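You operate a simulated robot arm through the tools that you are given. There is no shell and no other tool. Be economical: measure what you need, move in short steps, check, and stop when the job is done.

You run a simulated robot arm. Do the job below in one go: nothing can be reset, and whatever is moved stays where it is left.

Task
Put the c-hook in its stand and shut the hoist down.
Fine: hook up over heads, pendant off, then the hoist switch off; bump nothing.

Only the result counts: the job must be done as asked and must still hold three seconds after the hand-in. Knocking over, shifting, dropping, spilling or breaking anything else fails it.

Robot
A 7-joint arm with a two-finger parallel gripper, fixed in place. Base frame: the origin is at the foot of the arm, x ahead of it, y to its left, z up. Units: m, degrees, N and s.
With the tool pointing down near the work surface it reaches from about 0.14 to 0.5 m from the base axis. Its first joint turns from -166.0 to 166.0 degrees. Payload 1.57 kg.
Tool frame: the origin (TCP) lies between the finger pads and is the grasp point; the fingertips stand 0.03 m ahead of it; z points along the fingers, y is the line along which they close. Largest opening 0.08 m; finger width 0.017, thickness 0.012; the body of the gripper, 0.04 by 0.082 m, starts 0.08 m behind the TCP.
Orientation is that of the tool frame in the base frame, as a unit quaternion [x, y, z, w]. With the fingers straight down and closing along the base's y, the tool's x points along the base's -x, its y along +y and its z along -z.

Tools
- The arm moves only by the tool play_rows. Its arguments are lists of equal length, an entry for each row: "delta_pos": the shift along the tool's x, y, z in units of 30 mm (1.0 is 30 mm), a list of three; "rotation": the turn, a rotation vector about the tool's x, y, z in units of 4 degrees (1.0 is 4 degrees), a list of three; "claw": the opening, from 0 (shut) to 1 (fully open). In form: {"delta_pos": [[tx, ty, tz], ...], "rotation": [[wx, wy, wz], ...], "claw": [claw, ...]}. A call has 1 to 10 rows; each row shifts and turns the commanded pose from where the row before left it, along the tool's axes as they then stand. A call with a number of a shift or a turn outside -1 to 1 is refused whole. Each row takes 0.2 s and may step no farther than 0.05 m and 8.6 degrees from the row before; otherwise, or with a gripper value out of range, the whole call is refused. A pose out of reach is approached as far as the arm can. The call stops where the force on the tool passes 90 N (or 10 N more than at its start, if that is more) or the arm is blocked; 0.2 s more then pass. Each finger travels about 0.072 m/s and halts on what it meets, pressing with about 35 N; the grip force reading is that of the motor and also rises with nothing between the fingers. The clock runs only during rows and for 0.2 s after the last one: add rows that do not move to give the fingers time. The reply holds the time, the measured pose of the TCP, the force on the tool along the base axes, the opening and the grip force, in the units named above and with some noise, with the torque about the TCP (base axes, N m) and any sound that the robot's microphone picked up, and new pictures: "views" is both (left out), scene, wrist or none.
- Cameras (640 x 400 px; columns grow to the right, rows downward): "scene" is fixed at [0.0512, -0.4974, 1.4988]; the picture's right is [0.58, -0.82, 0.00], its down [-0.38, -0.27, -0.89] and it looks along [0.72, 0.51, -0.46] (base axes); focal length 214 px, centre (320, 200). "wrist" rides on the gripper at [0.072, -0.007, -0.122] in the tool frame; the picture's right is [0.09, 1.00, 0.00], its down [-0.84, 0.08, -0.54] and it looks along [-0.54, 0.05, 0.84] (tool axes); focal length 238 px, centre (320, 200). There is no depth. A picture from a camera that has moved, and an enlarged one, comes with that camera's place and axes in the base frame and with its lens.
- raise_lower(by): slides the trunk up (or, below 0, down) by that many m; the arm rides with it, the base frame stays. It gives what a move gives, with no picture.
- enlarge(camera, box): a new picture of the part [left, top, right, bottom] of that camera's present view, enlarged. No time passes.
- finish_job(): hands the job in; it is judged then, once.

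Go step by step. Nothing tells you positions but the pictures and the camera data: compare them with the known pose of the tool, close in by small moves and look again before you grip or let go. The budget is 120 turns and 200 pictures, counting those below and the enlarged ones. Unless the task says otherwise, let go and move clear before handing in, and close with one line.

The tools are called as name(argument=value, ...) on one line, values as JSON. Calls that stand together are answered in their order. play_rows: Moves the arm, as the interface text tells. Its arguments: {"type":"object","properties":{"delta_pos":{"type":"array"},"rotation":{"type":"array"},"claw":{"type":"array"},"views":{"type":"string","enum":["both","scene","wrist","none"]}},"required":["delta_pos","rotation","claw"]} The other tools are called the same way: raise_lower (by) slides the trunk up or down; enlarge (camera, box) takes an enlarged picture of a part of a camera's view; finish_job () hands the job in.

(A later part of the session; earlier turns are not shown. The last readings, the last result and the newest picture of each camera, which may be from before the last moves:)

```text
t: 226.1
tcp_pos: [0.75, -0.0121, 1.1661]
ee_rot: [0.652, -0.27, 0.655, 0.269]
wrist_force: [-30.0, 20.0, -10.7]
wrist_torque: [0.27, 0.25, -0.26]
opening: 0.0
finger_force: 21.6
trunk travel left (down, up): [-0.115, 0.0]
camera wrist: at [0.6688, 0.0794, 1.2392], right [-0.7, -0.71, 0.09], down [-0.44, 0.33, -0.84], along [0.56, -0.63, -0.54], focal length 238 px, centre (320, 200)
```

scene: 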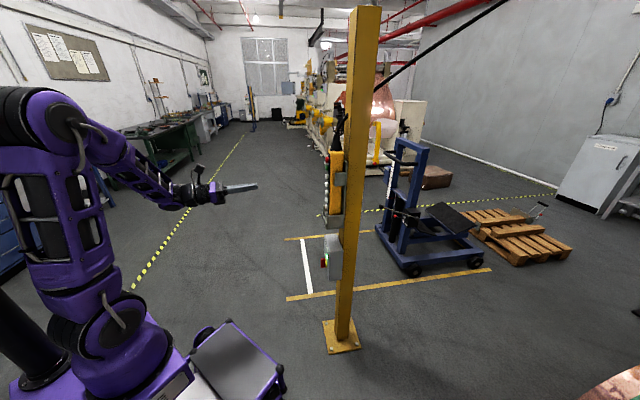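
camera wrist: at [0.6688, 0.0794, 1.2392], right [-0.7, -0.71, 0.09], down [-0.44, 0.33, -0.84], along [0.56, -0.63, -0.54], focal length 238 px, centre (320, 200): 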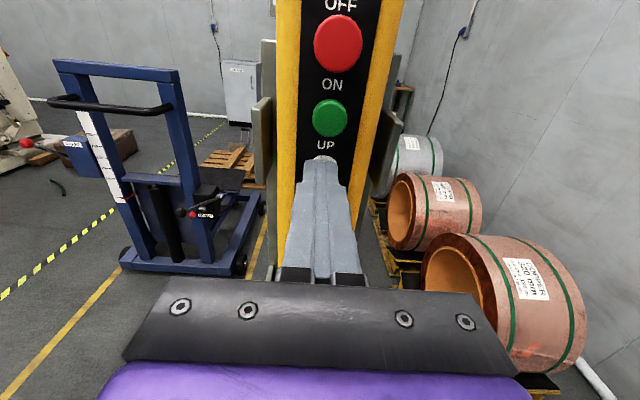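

play_rows(delta_pos=[[0, 0, 0], [0, 0, 0], [0, 0, 0], [0, 0, 0], [0, 0, 0], [0, 0, 0], [0, 0, 0], [0, 0, 0], [0, 0, 0], [0, 0, 0]], rotation=[[0, 0, 0], [0, 0, 0], [0, 0, 0], [0, 0, 0], [0, 0, 0], [0, 0, 0], [0, 0, 0], [0, 0, 0], [0, 0, 0], [0, 0, 0]], claw=[0, 0, 0, 0, 0, 0, 0, 0, 0, 0], views="none")

play_rows(delta_pos=[[0, 0, 0], [0, 0, 0], [0, 0, 0], [0, 0, 0], [0, 0, 0], [0, 0, 0], [0, 0, 0], [0, 0, 0], [0, 0, 0], [0, 0, 0]], rotation=[[0, 0, 0], [0, 0, 0], [0, 0, 0], [0, 0, 0], [0, 0, 0], [0, 0, 0], [0, 0, 0], [0, 0, 0], [0, 0, 0], [0, 0, 0]], claw=[0, 0, 0, 0, 0, 0, 0, 0, 0, 0], views="none")

play_rows(delta_pos=[[0, 0, 0], [0, 0, 0], [0, 0, 0], [0, 0, 0], [0, 0, 0], [0, 0, 0], [0, 0, 0], [0, 0, 0], [0, 0, 0], [0, 0, 0]], rotation=[[0, 0, 0], [0, 0, 0], [0, 0, 0], [0, 0, 0], [0, 0, 0], [0, 0, 0], [0, 0, 0], [0, 0, 0], [0, 0, 0], [0, 0, 0]], claw=[0, 0, 0, 0, 0, 0, 0, 0, 0, 0], views="none")

play_rows(delta_pos=[[0, 0, 0], [0, 0, 0], [0, 0, 0], [0, 0, 0], [0, 0, 0], [0, 0, 0], [0, 0, 0], [0, 0, 0], [0, 0, 0], [0, 0, 0]], rotation=[[0, 0, 0], [0, 0, 0], [0, 0, 0], [0, 0, 0], [0, 0, 0], [0, 0, 0], [0, 0, 0], [0, 0, 0], [0, 0, 0], [0, 0, 0]], claw=[0, 0, 0, 0, 0, 0, 0, 0, 0, 0], views="none")

play_rows(delta_pos=[[0, 0, 0], [0, 0, 0], [0, 0, 0], [0, 0, 0], [0, 0, 0], [0, 0, 0], [0, 0, 0], [0, 0, 0], [0, 0, 0], [0, 0, 0]], rotation=[[0, 0, 0], [0, 0, 0], [0, 0, 0], [0, 0, 0], [0, 0, 0], [0, 0, 0], [0, 0, 0], [0, 0, 0], [0, 0, 0], [0, 0, 0]], claw=[0, 0, 0, 0, 0, 0, 0, 0, 0, 0], views="none")

play_rows(delta_pos=[[0, 0, -0.5], [0, 0, -0.5], [0, 0, -0.5], [0, 0, -0.5], [0.3, 0.3, -0.5], [0.3, 0.3, -0.5], [0.3, 0.3, -0.5], [0.3, 0.3, -0.5], [0.3, 0.3, -0.5], [0.3, 0.3, -0.5]], rotation=[[0, 0, 0], [0, 0, 0], [0, 0, 0], [0, 0, 0], [0, 0, 0], [0, 0, 0], [0, 0, 0], [0, 0, 0], [0, 0, 0], [0, 0, 0]], claw=[0, 0, 0, 0, 0, 0, 0, 0, 0, 0], views="wrist")

```text
t: 228.3
tcp_pos: [0.7517, -0.0126, 1.167]
ee_rot: [0.652, -0.269, 0.655, 0.269]
wrist_force: [-26.1, 20.6, -7.8]
wrist_torque: [0.18, 0.16, -0.19]
opening: 0.0
finger_force: 21.3
trunk travel left (down, up): [-0.115, 0.0]
```

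```text
t: 230.5
tcp_pos: [0.7512, -0.0114, 1.1673]
ee_rot: [0.653, -0.269, 0.655, 0.269]
wrist_force: [-23.7, 21.2, -4.7]
wrist_torque: [0.11, 0.12, -0.12]
opening: 0.0002
finger_force: 21.9
trunk travel left (down, up): [-0.115, 0.0]
```

```text
t: 232.7
tcp_pos: [0.7504, -0.0114, 1.1681]
ee_rot: [0.652, -0.27, 0.655, 0.27]
wrist_force: [-22.9, 21.4, -3.9]
wrist_torque: [0.1, 0.09, -0.08]
opening: 0.0
finger_force: 21.1
trunk travel left (down, up): [-0.115, 0.0]
```

```text
t: 234.9
tcp_pos: [0.7512, -0.0114, 1.1674]
ee_rot: [0.653, -0.27, 0.654, 0.27]
wrist_force: [-21.7, 22.6, -2.9]
wrist_torque: [0.05, 0.07, -0.08]
opening: 0.0002
finger_force: 21.1
trunk travel left (down, up): [-0.115, 0.0]
```

```text
t: 237.1
tcp_pos: [0.7514, -0.0115, 1.1682]
ee_rot: [0.652, -0.269, 0.655, 0.27]
wrist_force: [-21.3, 21.4, -2.3]
wrist_torque: [0.09, 0.07, -0.02]
opening: 0.0001
finger_force: 21.0
trunk travel left (down, up): [-0.115, 0.0]
```

```text
t: 239.3
tcp_pos: [0.6073, 0.055, 1.2215]
ee_rot: [0.652, -0.272, 0.654, 0.271]
wrist_force: [0.0, -1.0, 0.1]
wrist_torque: [0.0, 0.03, -0.02]
opening: 0.0
finger_force: 21.0
trunk travel left (down, up): [-0.115, 0.0]
camera wrist: at [0.5253, 0.1462, 1.2929], right [-0.7, -0.7, 0.09], down [-0.44, 0.33, -0.84], along [0.56, -0.63, -0.54], focal length 238 px, centre (320, 200)
```

wrist: 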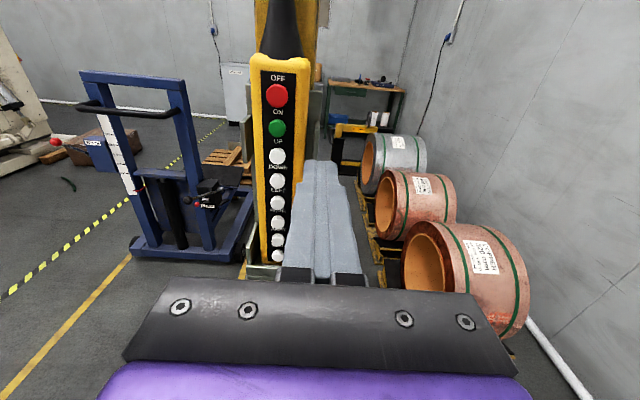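

The hook is now above my view. I'll tilt the camera up to find its height.

play_rows(delta_pos=[[0, 0, -0.5], [0, 0, -0.5], [0, 0, 0], [0, 0, 0], [0, 0, 0], [0, 0, 0], [0, 0, 0], [0, 0, 0], [0, 0, 0], [0, 0, 0]], rotation=[[0, 0, 0], [0, 0, 0], [0, 0.9, 0], [0, 0.9, 0], [0, 0.9, 0], [0, 0.9, 0], [0, 0.9, 0], [0, 0.9, 0], [0, 0.9, 0], [0, 0.9, 0]], claw=[0, 0, 0, 0, 0, 0, 0, 0, 0, 0], views="wrist")

```text
t: 241.5
tcp_pos: [0.5856, 0.0751, 1.2197]
ee_rot: [0.469, -0.194, 0.797, 0.329]
wrist_force: [0.4, 0.1, 0.4]
wrist_torque: [0.01, 0.01, 0.0]
opening: 0.0
finger_force: 21.0
trunk travel left (down, up): [-0.115, 0.0]
camera wrist: at [0.4904, 0.1802, 1.2236], right [-0.73, -0.67, 0.08], down [-0.1, 0.0, -0.99], along [0.67, -0.74, -0.07], focal length 238 px, centre (320, 200)
```

wrist: 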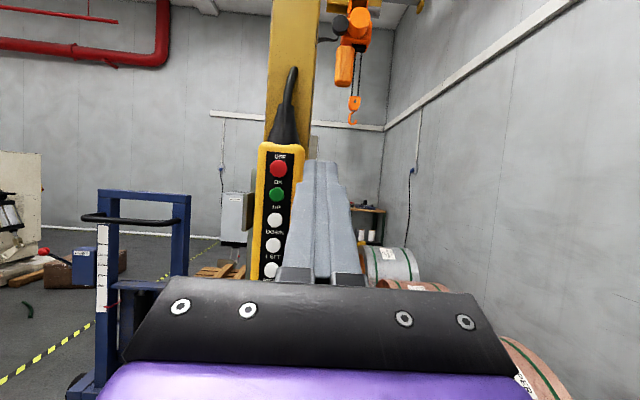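

The hook is at about z≈1.9, with the hoist body at about 2.35. I'll zoom to judge the remaining travel.

enlarge(camera="wrist", box=[320, 0, 390, 140])

```text
2.86 times, centred on (355, 70) of wrist
camera zoom: at [0.4904, 0.1802, 1.2236], right [-0.73, -0.67, 0.08], down [-0.1, 0.0, -0.99], along [0.67, -0.74, -0.07], focal length 681 px, centre (220, 571)
```

zoom: 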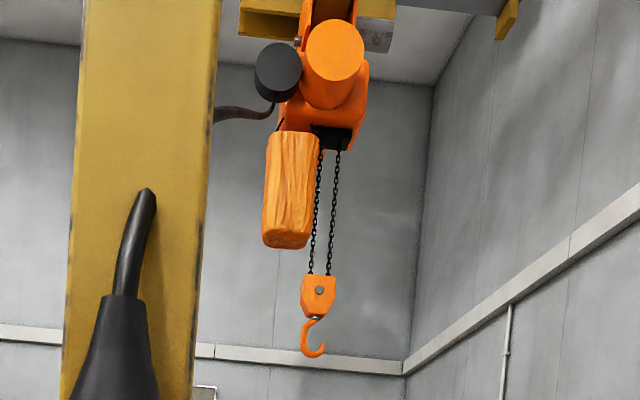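

There's about half a metre of travel left, but a chain bag hangs close to the chain. I'll shift sideways to see by parallax whether the block would clear the bag.

play_rows(delta_pos=[[0, 0.7, 0], [0, 0.7, 0], [0, 0.7, 0], [0, 0.7, 0], [0, 0.7, 0], [0, 0.7, 0], [0, 0.7, 0], [0, 0, 0]], rotation=[[0, 0, 0], [0, 0, 0], [0, 0, 0], [0, 0, 0], [0, 0, 0], [0, 0, 0], [0, 0, 0], [0, 0, 0]], claw=[0, 0, 0, 0, 0, 0, 0, 0], views="wrist")

enlarge(camera="wrist", box=[300, 0, 370, 140])

```text
t: 243.3
tcp_pos: [0.4801, -0.0278, 1.2194]
ee_rot: [0.47, -0.196, 0.795, 0.329]
wrist_force: [-0.1, 0.0, 0.2]
wrist_torque: [0.02, -0.03, -0.01]
opening: 0.0
finger_force: 21.0
trunk travel left (down, up): [-0.115, 0.0]
camera wrist: at [0.385, 0.0761, 1.224], right [-0.73, -0.67, 0.08], down [-0.1, 0.0, -0.99], along [0.67, -0.74, -0.07], focal length 238 px, centre (320, 200)
```

wrist: 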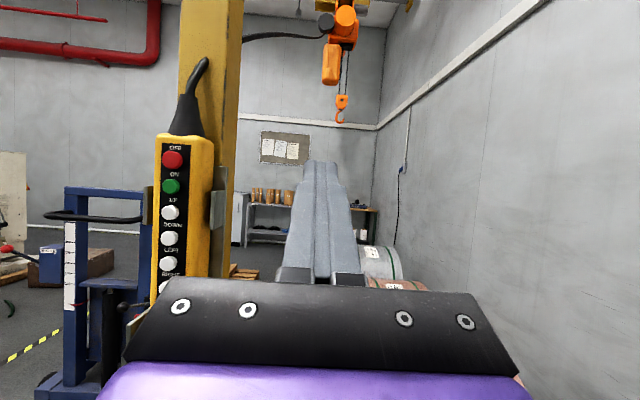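

```text
2.86 times, centred on (335, 70) of wrist
camera zoom: at [0.385, 0.0761, 1.224], right [-0.73, -0.67, 0.08], down [-0.1, 0.0, -0.99], along [0.67, -0.74, -0.07], focal length 681 px, centre (277, 571)
```

zoom: 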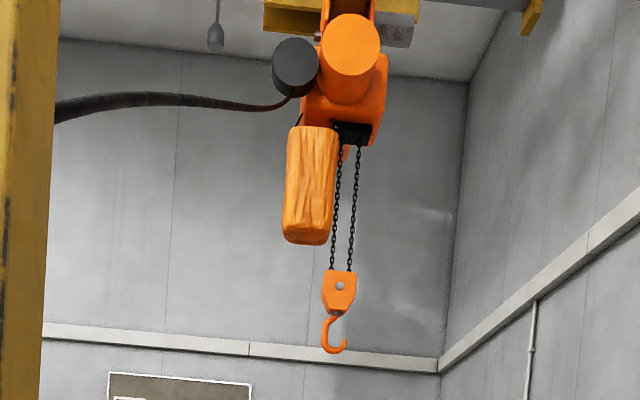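

The bag hangs nearer than the chain and is offset from it, so some more lift is safe. I'll go back and raise about 0.2 m more, to around 2.1 m.

play_rows(delta_pos=[[0, -0.7, 0], [0, -0.7, 0], [0, -0.7, 0], [0, -0.7, 0], [0, -0.7, 0], [0, -0.7, 0], [0, -0.7, 0], [0, 0, 0], [0, 0, 0], [0, 0, 0]], rotation=[[0, 0, 0], [0, 0, 0], [0, -0.72, 0], [0, -0.72, 0], [0, -0.72, 0], [0, -0.72, 0], [0, -0.72, 0], [0, -0.9, 0], [0, -0.9, 0], [0, -0.9, 0]], claw=[0, 0, 0, 0, 0, 0, 0, 0, 0, 0], views="none")

play_rows(delta_pos=[[0, 0, 0]], rotation=[[0, -0.9, 0]], claw=[0], views="none")

```text
t: 245.5
tcp_pos: [0.5864, 0.0754, 1.2194]
ee_rot: [0.632, -0.262, 0.674, 0.279]
wrist_force: [0.0, 0.2, -0.3]
wrist_torque: [-0.01, 0.01, -0.02]
opening: 0.0001
finger_force: 20.9
trunk travel left (down, up): [-0.115, 0.0]
```

```text
t: 245.9
tcp_pos: [0.5856, 0.0755, 1.2199]
ee_rot: [0.653, -0.271, 0.654, 0.27]
wrist_force: [0.2, 0.1, -0.2]
wrist_torque: [0.01, -0.01, -0.02]
opening: 0.0001
finger_force: 21.3
trunk travel left (down, up): [-0.115, 0.0]
```

play_rows(delta_pos=[[-0.36, -0.36, 0.3], [-0.36, -0.36, 0.3], [-0.36, -0.36, 0.3], [-0.36, -0.36, 0.3], [-0.34, -0.35, 0.3], [0, 0, 0.7], [0, 0, 0.7], [0, 0, 0.7], [0, 0, 0.7], [0, 0, 0.7]], rotation=[[0, 0, 0], [0, 0, 0], [0, 0, 0], [0, 0, 0], [0, 0, 0], [0, 0, 0], [0, 0, 0], [0, 0, 0], [0, 0, 0], [0, 0, 0]], claw=[0, 0, 0, 0, 0, 0, 0, 0, 0, 0], views="wrist")

play_rows(delta_pos=[[0, 0, 0.5], [0, 0, 0.33], [0, 0, 0.17], [0, 0, 0], [0, 0, 0], [0, 0, 0], [0, 0, 0], [0, 0, 0], [0, 0, 0], [0, 0, 0]], rotation=[[0, 0, 0], [0, 0, 0], [0, 0, 0], [0, 0, 0], [0, 0, 0], [0, 0, 0], [0, 0, 0], [0, 0, 0], [0, 0, 0], [0, 0, 0]], claw=[0, 0, 0, 0, 0, 0, 0, 0, 0, 0], views="none")

play_rows(delta_pos=[[0, 0, 0], [0, 0, 0], [0, 0, 0], [0, 0, 0], [0, 0, 0], [0, 0, 0], [0, 0, 0], [0, 0, -0.5], [0, 0, -0.5]], rotation=[[0, 0, 0], [0, 0, 0], [0, 0, 0], [0, 0, 0], [0, 0, 0], [0, 0, 0], [0, 0, 0], [0, 0, 0], [0, 0, 0]], claw=[0, 0, 0, 0, 0, 0, 0, 0, 0], views="none")

```text
t: 248.1
tcp_pos: [0.7298, 0.0076, 1.1652]
ee_rot: [0.654, -0.27, 0.654, 0.27]
wrist_force: [-0.4, 0.0, -0.3]
wrist_torque: [0.01, 0.0, -0.02]
opening: 0.0002
finger_force: 21.1
trunk travel left (down, up): [-0.115, 0.0]
camera wrist: at [0.6476, 0.0987, 1.2385], right [-0.7, -0.7, 0.09], down [-0.44, 0.33, -0.84], along [0.56, -0.63, -0.54], focal length 238 px, centre (320, 200)
```

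wrist: 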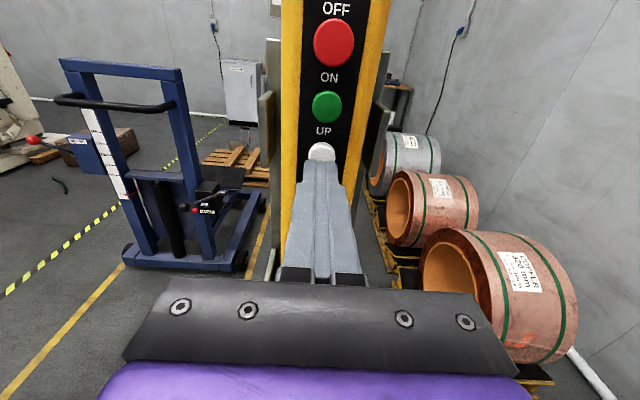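

```text
t: 250.3
tcp_pos: [0.7504, -0.0114, 1.1661]
ee_rot: [0.653, -0.27, 0.654, 0.269]
wrist_force: [-25.5, 14.6, -12.5]
wrist_torque: [0.29, 0.25, -0.27]
opening: 0.0001
finger_force: 21.6
trunk travel left (down, up): [-0.115, 0.0]
```

```text
t: 252.3
tcp_pos: [0.7297, 0.0055, 1.168]
ee_rot: [0.652, -0.272, 0.654, 0.271]
wrist_force: [-0.1, 0.6, 0.0]
wrist_torque: [0.0, 0.02, 0.04]
opening: 0.0
finger_force: 21.1
trunk travel left (down, up): [-0.115, 0.0]
```

play_rows(delta_pos=[[0, 0, -0.7], [0, 0, -0.7], [0, 0, -0.7], [0, 0, -0.7], [0, 0, -0.7], [0, 0, 0], [0, 0, 0], [0, 0, 0], [0, 0, 0], [0, 0, 0]], rotation=[[0, 0, 0], [0, 0, 0], [0, 0.9, 0], [0, 0.9, 0], [0, 0.9, 0], [0, 0.9, 0], [0, 0.9, 0], [0, 0.9, 0], [0, 0.9, 0], [0, 0.9, 0]], claw=[0, 0, 0, 0, 0, 0, 0, 0, 0, 0], views="wrist")

enlarge(camera="wrist", box=[320, 0, 400, 140])

```text
t: 254.5
tcp_pos: [0.657, 0.0819, 1.1631]
ee_rot: [0.469, -0.195, 0.796, 0.329]
wrist_force: [0.4, 0.3, 0.6]
wrist_torque: [0.01, -0.01, 0.03]
opening: 0.0
finger_force: 21.3
trunk travel left (down, up): [-0.115, 0.0]
camera wrist: at [0.561, 0.186, 1.1668], right [-0.74, -0.67, 0.08], down [-0.1, 0.0, -0.99], along [0.67, -0.74, -0.07], focal length 238 px, centre (320, 200)
```

wrist: 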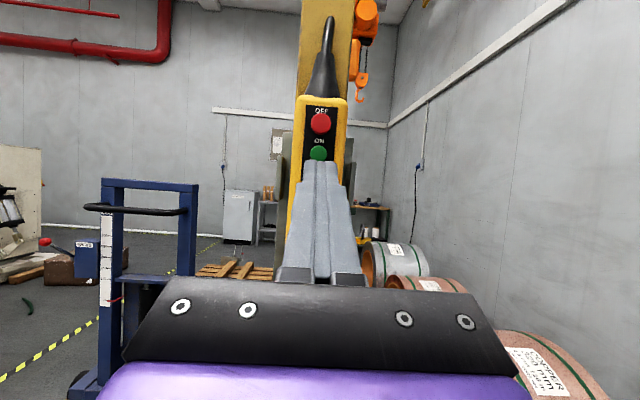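

```text
2.86 times, centred on (360, 70) of wrist
camera zoom: at [0.561, 0.186, 1.1668], right [-0.74, -0.67, 0.08], down [-0.1, 0.0, -0.99], along [0.67, -0.74, -0.07], focal length 681 px, centre (206, 571)
```

zoom: 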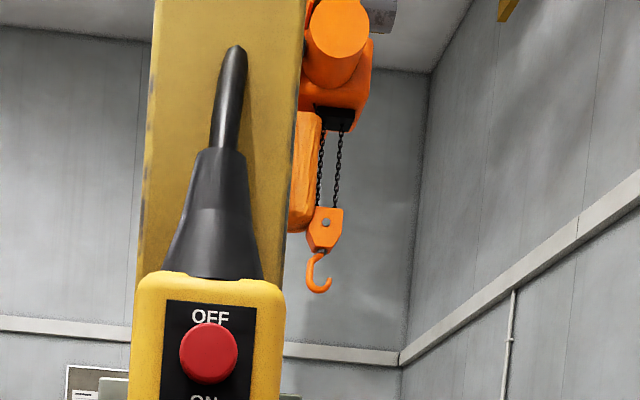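

Hook at about 2.10 m and clear of the bag. I'll add one more short lift for margin, then proceed.

play_rows(delta_pos=[[0, 0, 0], [0, 0, 0], [0, 0, 0], [0, 0, 0], [0, 0, 0], [0, 0, 0], [0, 0, 0], [0, 0, 0], [0, 0, 0]], rotation=[[0, -0.9, 0], [0, -0.9, 0], [0, -0.9, 0], [0, -0.9, 0], [0, -0.9, 0], [0, -0.9, 0], [0, -0.9, 0], [0, -0.9, 0], [0, 0, 0]], claw=[0, 0, 0, 0, 0, 0, 0, 0, 0], views="none")

```text
t: 256.5
tcp_pos: [0.655, 0.0821, 1.1614]
ee_rot: [0.653, -0.271, 0.653, 0.27]
wrist_force: [0.2, 0.2, 0.3]
wrist_torque: [-0.02, -0.01, 0.01]
opening: 0.0
finger_force: 21.3
trunk travel left (down, up): [-0.115, 0.0]
```

play_rows(delta_pos=[[0.04, 0, 0.7], [0.04, 0, 0.7], [0.04, 0, 0.7], [0.04, 0, 0.7], [0.01, 0, 0.7], [0, 0, 0.5], [0, 0, 0.33], [0, 0, 0.18], [0, 0, 0], [0, 0, 0]], rotation=[[0, 0, 0], [0, 0, 0], [0, 0, 0], [0, 0, 0], [0, 0, 0], [0, 0, 0], [0, 0, 0], [0, 0, 0], [0, 0, 0], [0, 0, 0]], claw=[0, 0, 0, 0, 0, 0, 0, 0, 0, 0], views="none")

play_rows(delta_pos=[[0, 0, 0], [0, 0, 0], [0, 0, 0], [0, 0, 0], [0, 0, 0], [0, 0, 0], [0, 0, -0.5], [0, 0, -0.5]], rotation=[[0, 0, 0], [0, 0, 0], [0, 0, 0], [0, 0, 0], [0, 0, 0], [0, 0, 0], [0, 0, 0], [0, 0, 0]], claw=[0, 0, 0, 0, 0, 0, 0, 0], views="none")

play_rows(delta_pos=[[0.62, 0, 0], [0.62, 0, 0], [0.62, 0, 0], [0.56, 0, 0], [0, 0, 0]], rotation=[[0, 0, 0], [0, 0, 0], [0, 0, 0], [0, 0, 0], [0, 0, 0]], claw=[0, 0, 0, 0, 0], views="wrist")

enlarge(camera="scene", box=[290, 120, 350, 180])

```text
t: 258.7
tcp_pos: [0.7496, -0.011, 1.1656]
ee_rot: [0.653, -0.27, 0.654, 0.27]
wrist_force: [-23.8, 10.4, -5.8]
wrist_torque: [0.09, 0.15, -0.33]
opening: 0.0
finger_force: 21.8
trunk travel left (down, up): [-0.115, 0.0]
```

```text
t: 260.5
tcp_pos: [0.7312, 0.0054, 1.1685]
ee_rot: [0.653, -0.271, 0.654, 0.271]
wrist_force: [-0.9, 0.5, 0.2]
wrist_torque: [-0.02, 0.03, -0.01]
opening: 0.0
finger_force: 21.3
trunk travel left (down, up): [-0.115, 0.0]
```

```text
t: 261.7
tcp_pos: [0.7307, 0.0072, 1.2401]
ee_rot: [0.653, -0.271, 0.654, 0.27]
wrist_force: [0.3, -0.7, 0.7]
wrist_torque: [0.02, 0.01, -0.01]
opening: 0.0
finger_force: 21.2
trunk travel left (down, up): [-0.115, 0.0]
camera wrist: at [0.6487, 0.0976, 1.3121], right [-0.7, -0.7, 0.09], down [-0.44, 0.33, -0.84], along [0.56, -0.63, -0.54], focal length 238 px, centre (320, 200)
```

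wrist: 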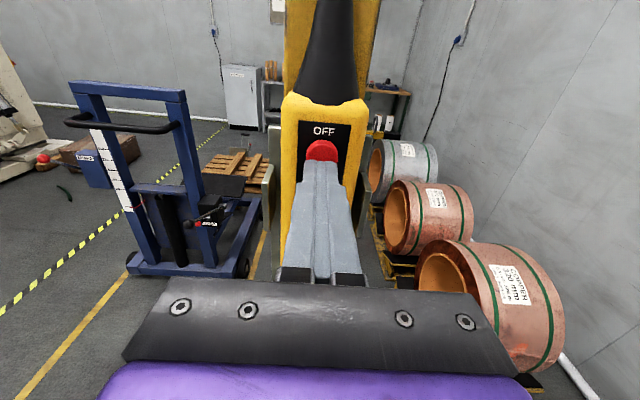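

```text
6.67 times, centred on (320, 150) of scene
camera zoom: at [0.0512, -0.4974, 1.4988], right [0.58, -0.82, 0.0], down [-0.38, -0.27, -0.89], along [0.72, 0.51, -0.46], focal length 1430 px, centre (320, 533)
```

zoom: 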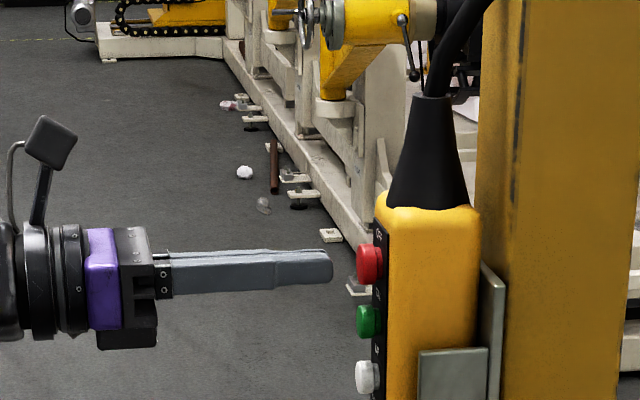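

Aligned with the red OFF. Pressing.

play_rows(delta_pos=[[0, 0, 0.5], [0, 0, 0.3], [0, 0, 0.15], [0, 0, 0]], rotation=[[0, 0, 0], [0, 0, 0], [0, 0, 0], [0, 0, 0]], claw=[0, 0, 0, 0], views="none")

play_rows(delta_pos=[[0, 0, 0.08], [0, 0, 0], [0, 0, 0]], rotation=[[0, 0, 0], [0, 0, 0], [0, 0, 0]], claw=[0, 0, 0], views="none")

```text
t: 262.7
tcp_pos: [0.7495, -0.0117, 1.2401]
ee_rot: [0.654, -0.27, 0.653, 0.27]
wrist_force: [-8.6, 5.3, -4.1]
wrist_torque: [0.09, 0.08, -0.05]
opening: 0.0
finger_force: 21.6
trunk travel left (down, up): [-0.115, 0.0]
```

```text
t: 263.5
tcp_pos: [0.7501, -0.0116, 1.2427]
ee_rot: [0.652, -0.271, 0.655, 0.27]
wrist_force: [-22.8, 15.7, -5.0]
wrist_torque: [0.18, 0.18, -0.16]
opening: 0.0
finger_force: 21.1
trunk travel left (down, up): [-0.115, 0.0]
```

OFF was pressed with 28 N. Now I'll back off and move down in front of the hoist switch (knob near z≈0.68).

play_rows(delta_pos=[[0, 0, -0.6], [0, 0, -0.8], [0, 0, -0.8], [0, 0, -0.8], [0, 0, -0.8], [0, 0, -0.8], [-0.7, 0, 0], [-0.7, 0, 0], [-0.7, 0, 0], [-0.7, 0, 0]], rotation=[[0, 0, 0], [0, 0, 0], [0, 0, 0], [0, 0, 0], [0, 0, 0], [0, 0, 0], [0, 0, 0], [0, 0, 0], [0, 0, 0], [0, 0, 0]], claw=[0, 0, 0, 0, 0, 0, 0, 0, 0, 0], views="none")

play_rows(delta_pos=[[-0.7, 0, 0], [-0.7, 0, 0], [-0.7, 0, 0], [-0.7, 0, 0], [-0.7, 0, 0], [-0.7, 0, 0], [-0.7, 0, 0], [-0.7, 0, 0], [-0.7, 0, 0], [-0.7, 0, 0]], rotation=[[0, 0, 0], [0, 0, 0], [0, 0, 0], [0, 0, 0], [0, 0, 0], [0, 0, 0], [0, 0, 0], [0, 0, 0], [0, 0, 0], [0, 0, 0]], claw=[0, 0, 0, 0, 0, 0, 0, 0, 0, 0], views="both")

```text
t: 265.7
tcp_pos: [0.6557, 0.0842, 1.1575]
ee_rot: [0.653, -0.27, 0.654, 0.27]
wrist_force: [0.5, -0.2, 0.0]
wrist_torque: [0.0, 0.0, -0.05]
opening: 0.0
finger_force: 20.9
trunk travel left (down, up): [-0.115, 0.0]
```

```text
t: 267.9
tcp_pos: [0.6552, 0.0838, 0.9462]
ee_rot: [0.653, -0.271, 0.653, 0.271]
wrist_force: [-0.2, 0.5, 0.2]
wrist_torque: [0.02, -0.01, -0.01]
opening: 0.0
finger_force: 21.0
trunk travel left (down, up): [-0.115, 0.0]
camera wrist: at [0.5737, 0.174, 1.0187], right [-0.7, -0.7, 0.09], down [-0.44, 0.33, -0.84], along [0.56, -0.63, -0.54], focal length 238 px, centre (320, 200)
```

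scene: 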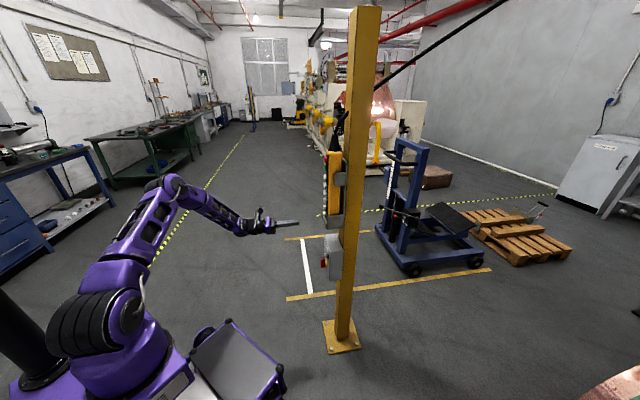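
wrist: 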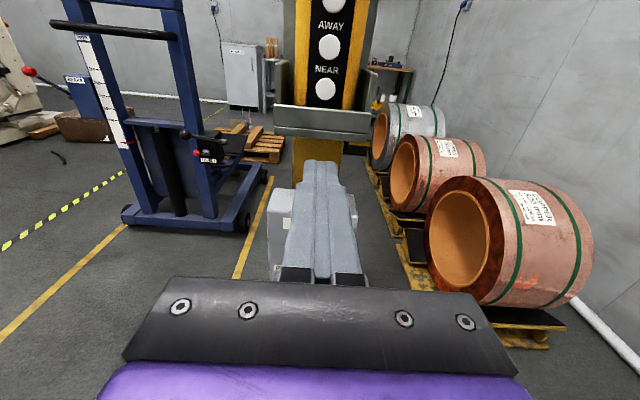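

The box is below, hidden by my fingers. I'll lower the trunk and move down and right to view the switch face.

raise_lower(by=-0.115)

play_rows(delta_pos=[[-0.4, 0.5, -0.5], [-0.4, 0.5, -0.5], [-0.4, 0.5, -0.5], [-0.4, 0.5, -0.5], [-0.4, 0.5, -0.3], [-0.4, 0.5, -0.3], [-0.4, 0.5, 0], [-0.4, 0, 0]], rotation=[[0, 0, 0], [0, 0, 0], [0, 0, 0], [0, 0, 0], [0, 0, 0], [0, 0, 0], [0, 0, 0], [0, 0, 0]], claw=[0, 0, 0, 0, 0, 0, 0, 0], views="both")

```text
t: 269.3
tcp_pos: [0.6552, 0.0827, 0.8306]
ee_rot: [0.653, -0.271, 0.654, 0.27]
wrist_force: [0.8, -1.0, 0.4]
wrist_torque: [0.01, -0.01, 0.01]
opening: 0.0001
finger_force: 21.9
trunk travel left (down, up): [0.0, 0.115]
```

```text
t: 271.1
tcp_pos: [0.5255, 0.0643, 0.7341]
ee_rot: [0.653, -0.271, 0.654, 0.269]
wrist_force: [0.0, -0.5, 1.2]
wrist_torque: [-0.01, 0.03, 0.01]
opening: 0.0002
finger_force: 21.0
trunk travel left (down, up): [0.0, 0.115]
camera wrist: at [0.4444, 0.1546, 0.8066], right [-0.7, -0.71, 0.09], down [-0.44, 0.33, -0.84], along [0.56, -0.63, -0.54], focal length 238 px, centre (320, 200)
```

scene: 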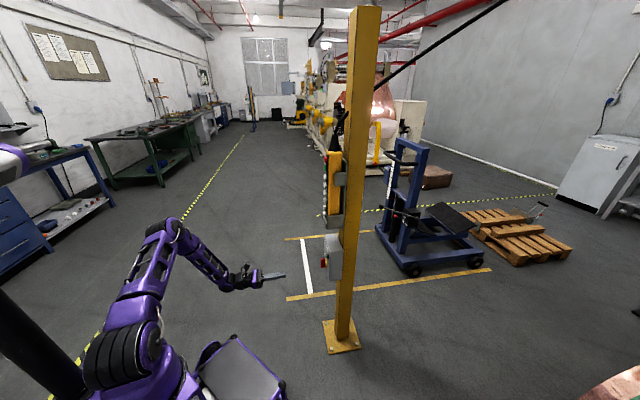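
wrist: 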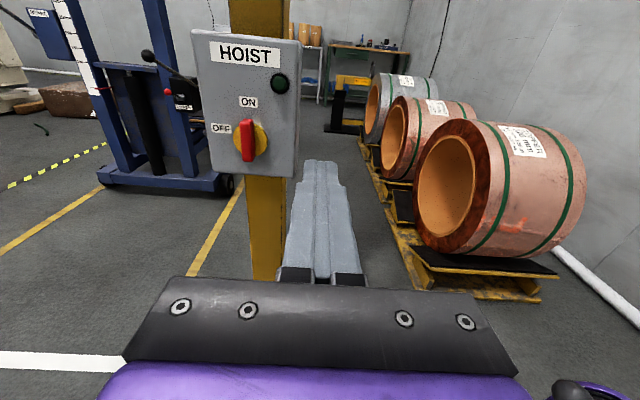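

enlarge(camera="wrist", box=[190, 30, 310, 180])

enlarge(camera="scene", box=[300, 225, 360, 285])

enlarge(camera="wrist", box=[310, 40, 430, 140])

```text
2.67 times, centred on (250, 105) of wrist
camera zoom: at [0.4444, 0.1546, 0.8066], right [-0.7, -0.71, 0.09], down [-0.44, 0.33, -0.84], along [0.56, -0.63, -0.54], focal length 636 px, centre (507, 453)
```

zoom: 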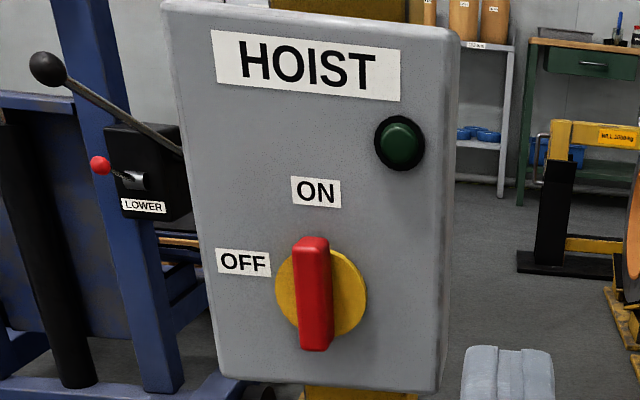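

```text
6.67 times, centred on (330, 255) of scene
camera zoom: at [0.0512, -0.4974, 1.4988], right [0.58, -0.82, 0.0], down [-0.38, -0.27, -0.89], along [0.72, 0.51, -0.46], focal length 1430 px, centre (253, -167)
```

zoom: 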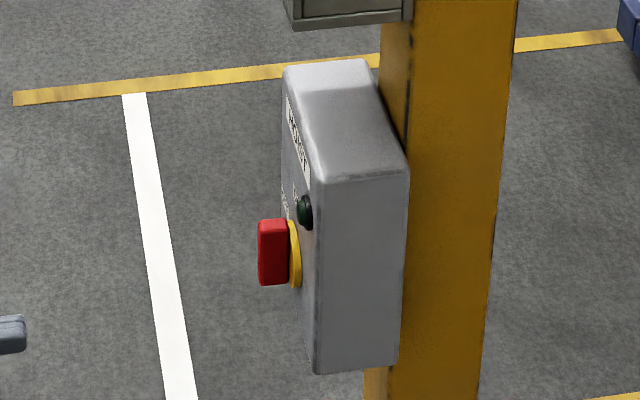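

```text
4.00 times, centred on (370, 90) of wrist
camera zoom: at [0.4444, 0.1546, 0.8066], right [-0.7, -0.71, 0.09], down [-0.44, 0.33, -0.84], along [0.56, -0.63, -0.54], focal length 953 px, centre (120, 640)
```

zoom: 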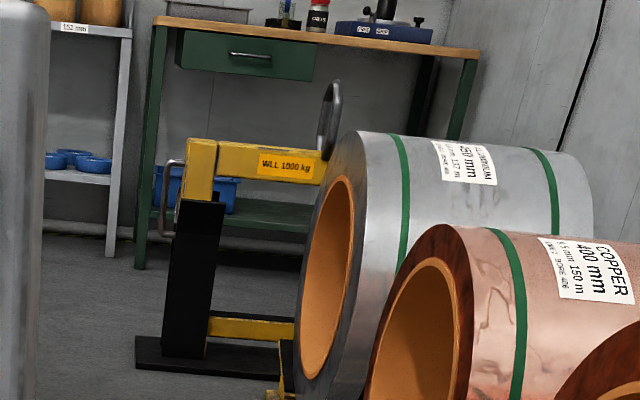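

The knob is vertical (ON) and must turn 90° counter-clockwise to OFF. The lamp is already dark and the C-hook stands firmly. I'll pre-roll the gripper 180° so that turning back 90° stays within joint limits, doing it here in free space.

play_rows(delta_pos=[[0, 0, 0], [0, 0, 0], [0, 0, 0], [0, 0, 0], [0, 0, 0], [0, 0, 0], [0, 0, 0], [0, 0, 0], [0, 0, 0], [0, 0, 0]], rotation=[[0, 0, 0.9], [0, 0, 0.9], [0, 0, 0.9], [0, 0, 0.9], [0, 0, 0.9], [0, 0, 0.9], [0, 0, 0.9], [0, 0, 0.9], [0, 0, 0.9], [0, 0, 0.9]], claw=[0, 0, 0, 0, 0, 0, 0, 0, 0, 0], views="none")

play_rows(delta_pos=[[0, 0, 0], [0, 0, 0], [0, 0, 0], [0, 0, 0], [0, 0, 0], [0, 0, 0], [0, 0, 0], [0, 0, 0], [0, 0, 0], [0, 0, 0]], rotation=[[0, 0, 0.9], [0, 0, 0.9], [0, 0, 0.9], [0, 0, 0.9], [0, 0, 0.9], [0, 0, 0.9], [0, 0, 0.9], [0, 0, 0.9], [0, 0, 0.9], [0, 0, 0.9]], claw=[0, 0, 0, 0, 0, 0, 0, 0, 0, 0], views="none")

play_rows(delta_pos=[[0, 0, 0], [0, 0, 0], [0, 0, 0], [0, 0, 0], [0, 0, 0], [0, 0, 0], [0, 0, 0], [0, 0, 0], [0, 0, 0], [0, 0, 0]], rotation=[[0, 0, 0.9], [0, 0, 0.9], [0, 0, 0.9], [0, 0, 0.9], [0, 0, 0.9], [0, 0, 0.9], [0, 0, 0.9], [0, 0, 0.9], [0, 0, 0.9], [0, 0, 0.9]], claw=[0.5, 0.5, 0.5, 0.5, 0.5, 0.5, 0.5, 0.5, 0.5, 0.5], views="none")

play_rows(delta_pos=[[0, 0, 0], [0, 0, 0], [0, 0, 0], [0, 0, 0], [0, 0, 0], [0, 0, 0], [0, 0, 0], [0, 0, 0], [0, 0, 0], [0, 0, 0]], rotation=[[0, 0, 0.9], [0, 0, 0.9], [0, 0, 0.9], [0, 0, 0.9], [0, 0, 0.9], [0, 0, 0.9], [0, 0, 0.9], [0, 0, 0.9], [0, 0, 0.9], [0, 0, 0.9]], claw=[0.5, 0.5, 0.5, 0.5, 0.5, 0.5, 0.5, 0.5, 0.5, 0.5], views="none")

play_rows(delta_pos=[[0, 0, 0], [0, 0, 0], [0, 0, 0], [0, 0, 0], [0, 0, 0], [0, 0, 0], [0, 0, 0], [0, 0, 0], [0, 0, 0], [0, 0, 0]], rotation=[[0, 0, 0.9], [0, 0, 0.9], [0, 0, 0.9], [0, 0, 0.9], [0, 0, 0.9], [0, 0, 0.9], [0, 0, 0.9], [0, 0, 0.9], [0, 0, 0.9], [0, 0, 0.9]], claw=[0.5, 0.5, 0.5, 0.5, 0.5, 0.5, 0.5, 0.5, 0.5, 0.5], views="both")

```text
t: 273.3
tcp_pos: [0.5272, 0.0637, 0.7352]
ee_rot: [0.537, -0.458, 0.706, 0.054]
wrist_force: [0.5, 0.3, 0.4]
wrist_torque: [0.01, 0.01, 0.0]
opening: 0.0
finger_force: 21.2
trunk travel left (down, up): [0.0, 0.115]
```

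```text
t: 275.5
tcp_pos: [0.5261, 0.0632, 0.7356]
ee_rot: [0.369, -0.602, 0.688, -0.166]
wrist_force: [0.0, -0.7, 0.9]
wrist_torque: [0.01, -0.03, -0.03]
opening: 0.0
finger_force: 21.2
trunk travel left (down, up): [0.0, 0.115]
```

```text
t: 277.7
tcp_pos: [0.5257, 0.064, 0.7356]
ee_rot: [-0.165, 0.687, -0.602, 0.371]
wrist_force: [-0.4, -0.7, 0.4]
wrist_torque: [0.0, -0.01, -0.02]
opening: 0.0402
finger_force: 0.0
trunk travel left (down, up): [0.0, 0.115]
```

```text
t: 279.9
tcp_pos: [0.5259, 0.0624, 0.7354]
ee_rot: [0.057, 0.705, -0.458, 0.539]
wrist_force: [0.0, -1.0, 0.8]
wrist_torque: [0.02, 0.01, 0.01]
opening: 0.0399
finger_force: 0.1
trunk travel left (down, up): [0.0, 0.115]
```

```text
t: 282.1
tcp_pos: [0.5275, 0.064, 0.7353]
ee_rot: [0.27, 0.653, -0.269, 0.654]
wrist_force: [-0.1, 0.4, 0.1]
wrist_torque: [0.05, -0.02, -0.02]
opening: 0.0398
finger_force: 0.0
trunk travel left (down, up): [0.0, 0.115]
camera wrist: at [0.436, 0.1458, 0.6646], right [0.7, 0.71, -0.09], down [-0.33, 0.44, 0.84], along [0.63, -0.56, 0.54], focal length 238 px, centre (320, 200)
```

scene: 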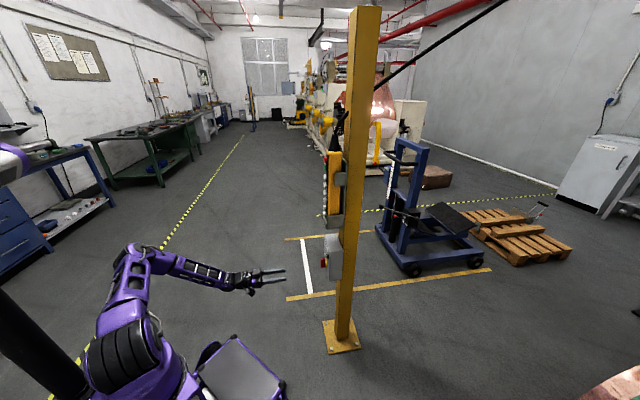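
wrist: 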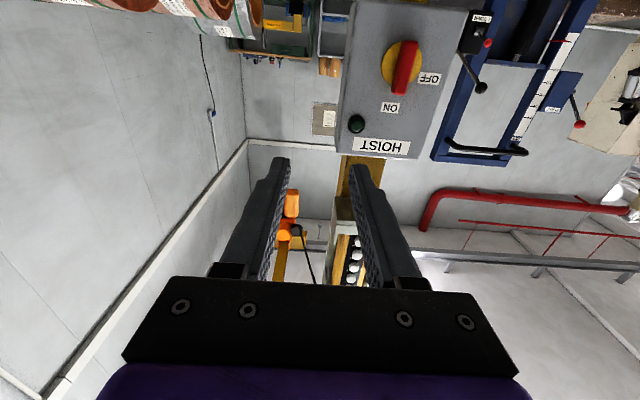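

The roll worked. Knob estimate: u≈-0.518, z≈0.678, handle front at a≈0.536. I'll line up and stop just short.

play_rows(delta_pos=[[0.32, 0.555, 0], [0.32, 0.555, 0], [0.32, 0.555, 0], [0.32, 0.555, 0], [0.32, 0.555, 0], [0.31, 0.555, 0], [0, 0, 0.7], [0, 0, 0.7], [0, 0, 0.7], [0, 0, 0.7]], rotation=[[0, 0, 0], [0, 0, 0], [0, 0, 0], [0, 0, 0], [0, 0, 0], [0, 0, 0], [0, 0, 0], [0, 0, 0], [0, 0, 0], [0, 0, 0]], claw=[0.6, 0.6, 0.6, 0.6, 0.6, 0.6, 0.6, 0.6, 0.6, 0.6], views="none")

play_rows(delta_pos=[[0, 0, 0.6], [0, 0, 0.6], [0, 0, 0.6], [0, 0, 0]], rotation=[[0, 0, 0], [0, 0, 0], [0, 0, 0], [0, 0, 0]], claw=[0.6, 0.6, 0.6, 0.6], views="wrist")

enlarge(camera="scene", box=[270, 225, 360, 300])

```text
t: 284.3
tcp_pos: [0.6563, 0.0747, 0.6786]
ee_rot: [0.271, 0.653, -0.27, 0.654]
wrist_force: [0.0, 0.7, 0.2]
wrist_torque: [0.03, 0.0, -0.02]
opening: 0.0479
finger_force: 0.0
trunk travel left (down, up): [0.0, 0.115]
```

```text
t: 285.3
tcp_pos: [0.6937, 0.0376, 0.6778]
ee_rot: [0.27, 0.653, -0.27, 0.654]
wrist_force: [-0.3, -0.1, -0.1]
wrist_torque: [0.01, 0.02, 0.01]
opening: 0.0482
finger_force: 0.1
trunk travel left (down, up): [0.0, 0.115]
camera wrist: at [0.6032, 0.1191, 0.6059], right [0.7, 0.71, -0.09], down [-0.33, 0.44, 0.84], along [0.63, -0.56, 0.54], focal length 238 px, centre (320, 200)
```

wrist: 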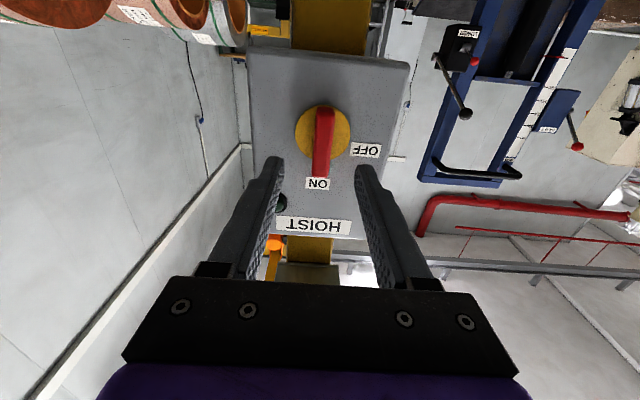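

```text
5.33 times, centred on (315, 262) of scene
camera zoom: at [0.0512, -0.4974, 1.4988], right [0.58, -0.82, 0.0], down [-0.38, -0.27, -0.89], along [0.72, 0.51, -0.46], focal length 1144 px, centre (347, -133)
```

zoom: 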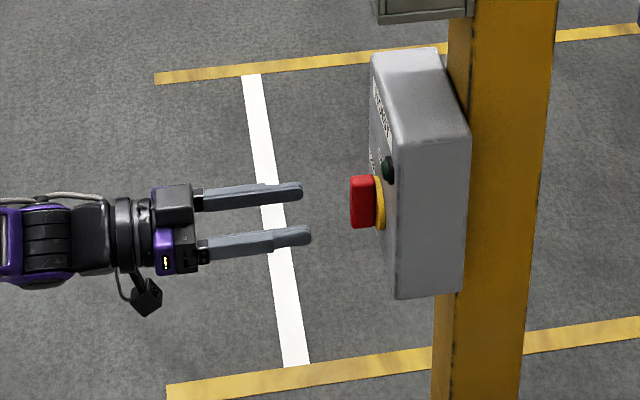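

The fingers straddle the handle line well. I'll advance so they enclose it.

play_rows(delta_pos=[[0, 0.03, 0.5], [0, 0, 0.5], [0, 0, 0.5], [0, 0, 0.4], [0, 0, 0]], rotation=[[0, 0, 0], [0, 0, 0], [0, 0, 0], [0, 0, 0], [0, 0, 0]], claw=[0.6, 0.6, 0.6, 0.6, 0.6], views="wrist")

enlarge(camera="scene", box=[290, 235, 350, 285])

```text
t: 286.5
tcp_pos: [0.7356, -0.003, 0.6797]
ee_rot: [0.27, 0.653, -0.269, 0.654]
wrist_force: [-0.2, 0.7, -0.3]
wrist_torque: [0.02, -0.01, -0.02]
opening: 0.0478
finger_force: 0.1
trunk travel left (down, up): [0.0, 0.115]
camera wrist: at [0.6449, 0.079, 0.6075], right [0.7, 0.7, -0.09], down [-0.33, 0.44, 0.84], along [0.63, -0.56, 0.54], focal length 238 px, centre (320, 200)
```

wrist: 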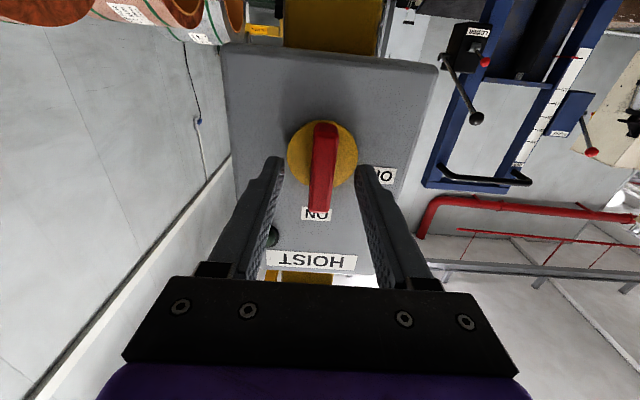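

```text
8.00 times, centred on (320, 260) of scene
camera zoom: at [0.0512, -0.4974, 1.4988], right [0.58, -0.82, 0.0], down [-0.38, -0.27, -0.89], along [0.72, 0.51, -0.46], focal length 1716 px, centre (320, -280)
```

zoom: 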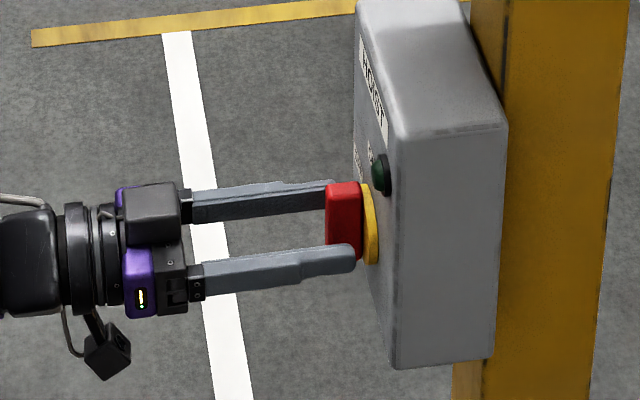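

The handle is between the fingers. I'll drop a few mm to the knob axis and close.

play_rows(delta_pos=[[0.15, 0, 0], [0, 0, 0], [0, 0, 0], [0, 0, 0], [0, 0, 0]], rotation=[[0, 0, 0], [0, 0, 0], [0, 0, 0], [0, 0, 0], [0, 0, 0]], claw=[0.6, 0.2, 0.2, 0.2, 0.2], views="wrist")

```text
t: 287.7
tcp_pos: [0.7357, -0.0026, 0.6747]
ee_rot: [0.27, 0.654, -0.27, 0.653]
wrist_force: [1.7, 1.3, 1.0]
wrist_torque: [0.01, 0.05, 0.06]
opening: 0.0183
finger_force: 0.8
trunk travel left (down, up): [0.0, 0.115]
camera wrist: at [0.6448, 0.0792, 0.6028], right [0.7, 0.71, -0.09], down [-0.33, 0.44, 0.84], along [0.63, -0.56, 0.54], focal length 238 px, centre (320, 200)
```

wrist: 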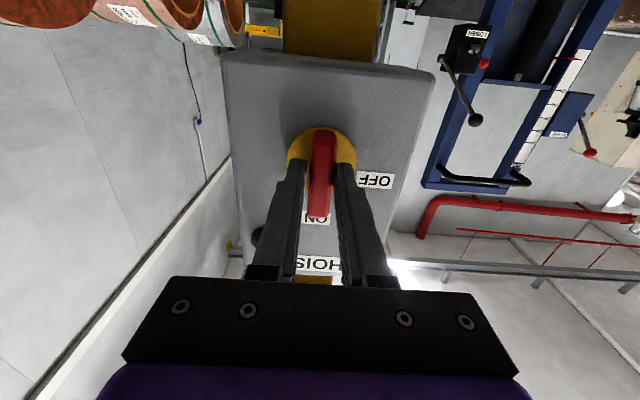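

Contact with the handle at 18 mm. I'll grip fully and begin turning.

play_rows(delta_pos=[[0, 0, 0], [0, 0, 0], [0, 0, 0], [0, 0, 0], [0, 0, 0], [0, 0, 0], [0, 0, 0], [0, 0, 0]], rotation=[[0, 0, 0], [0, 0, 0], [0, 0, -0.7], [0, 0, -0.7], [0, 0, -0.7], [0, 0, -0.7], [0, 0, -0.7], [0, 0, -0.7]], claw=[0, 0, 0, 0, 0, 0, 0, 0], views="wrist")

```text
t: 289.5
tcp_pos: [0.7374, -0.0025, 0.6746]
ee_rot: [0.171, 0.686, -0.363, 0.607]
wrist_force: [8.3, 11.2, 4.2]
wrist_torque: [0.34, 0.34, 0.05]
opening: 0.0159
finger_force: 31.2
trunk travel left (down, up): [0.0, 0.115]
camera wrist: at [0.6308, 0.0653, 0.6078], right [0.65, 0.66, -0.38], down [-0.16, 0.61, 0.78], along [0.74, -0.45, 0.5], focal length 238 px, centre (320, 200)
```

wrist: 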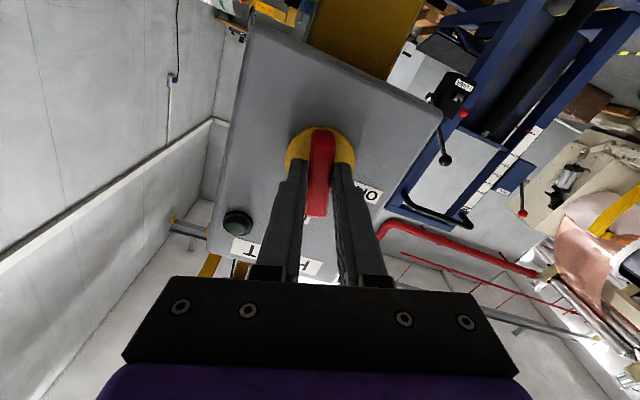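

The knob is turning toward OFF with modest force. Continuing.

play_rows(delta_pos=[[0, 0, 0], [0, 0, 0], [0, 0, 0], [0, 0, 0], [0, 0, 0], [0, 0, 0], [0, 0, 0], [0, 0, 0], [0, 0, 0], [0, 0, 0]], rotation=[[0, 0, -0.9], [0, 0, -0.9], [0, 0, -0.9], [0, 0, -0.9], [0, 0, -0.9], [0, 0, -0.9], [0, 0, -0.9], [0, 0, -0.9], [0, 0, -0.9], [0, 0, -0.9]], claw=[0, 0, 0, 0, 0, 0, 0, 0, 0, 0], views="wrist")

```text
t: 291.7
tcp_pos: [0.7365, -0.0024, 0.6731]
ee_rot: [-0.048, 0.705, -0.533, 0.466]
wrist_force: [6.8, 13.0, 10.0]
wrist_torque: [0.13, 0.12, -0.06]
opening: 0.0158
finger_force: 31.9
trunk travel left (down, up): [0.0, 0.115]
camera wrist: at [0.6066, 0.0411, 0.6366], right [0.38, 0.37, -0.85], down [0.12, 0.89, 0.44], along [0.92, -0.27, 0.29], focal length 238 px, centre (320, 200)
```

wrist: 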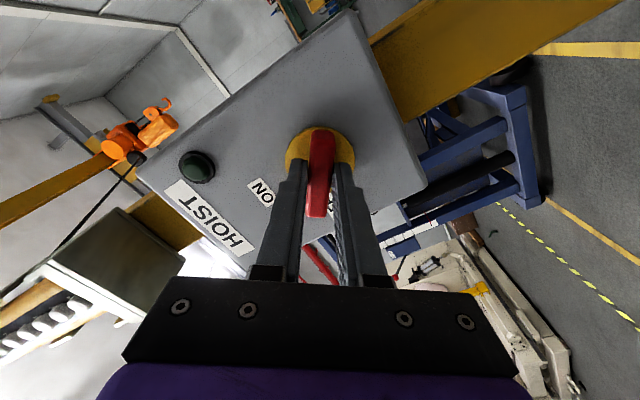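

play_rows(delta_pos=[[0, 0, 0], [0, 0, 0], [0, 0, 0], [0, 0, 0], [0, 0, 0], [0, 0, 0], [0, 0, 0], [0, 0, 0], [0, 0, 0], [0, 0, 0]], rotation=[[0, 0, -0.92], [0, 0, -0.92], [0, 0, -0.92], [0, 0, -0.92], [0, 0, -0.92], [0, 0, -0.92], [0, 0, -0.92], [0, 0, -0.92], [0, 0, -0.92], [0, 0, -0.92]], claw=[0, 0, 0, 0, 0, 0, 0, 0, 0, 0], views="both")

```text
t: 293.9
tcp_pos: [0.7359, -0.0018, 0.6758]
ee_rot: [-0.269, 0.653, -0.653, 0.273]
wrist_force: [8.4, 3.0, 13.7]
wrist_torque: [-0.16, -0.16, 0.97]
opening: 0.016
finger_force: 31.4
trunk travel left (down, up): [0.0, 0.115]
camera wrist: at [0.5987, 0.0334, 0.6814], right [-0.06, -0.06, -1.0], down [0.21, 0.98, -0.07], along [0.98, -0.21, -0.04], focal length 238 px, centre (320, 200)
```

scene: 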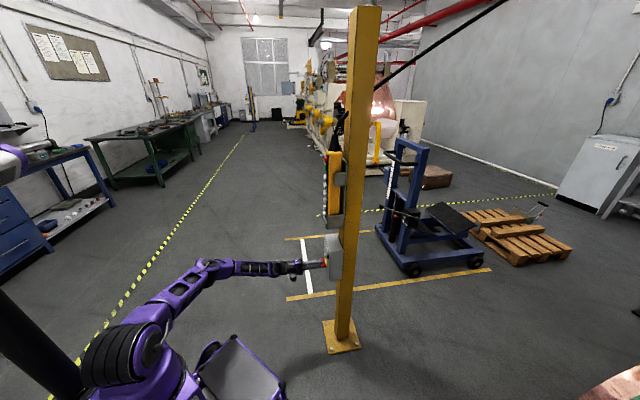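
wrist: 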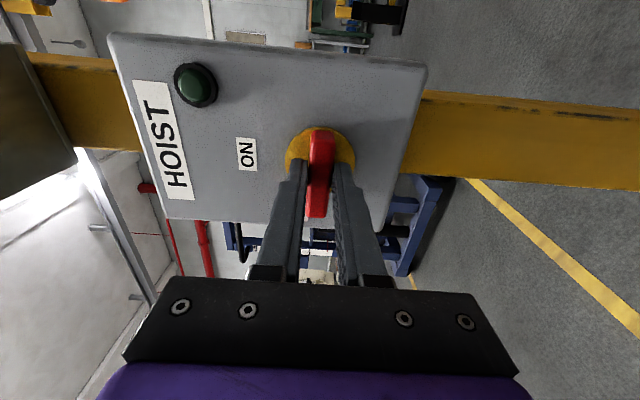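

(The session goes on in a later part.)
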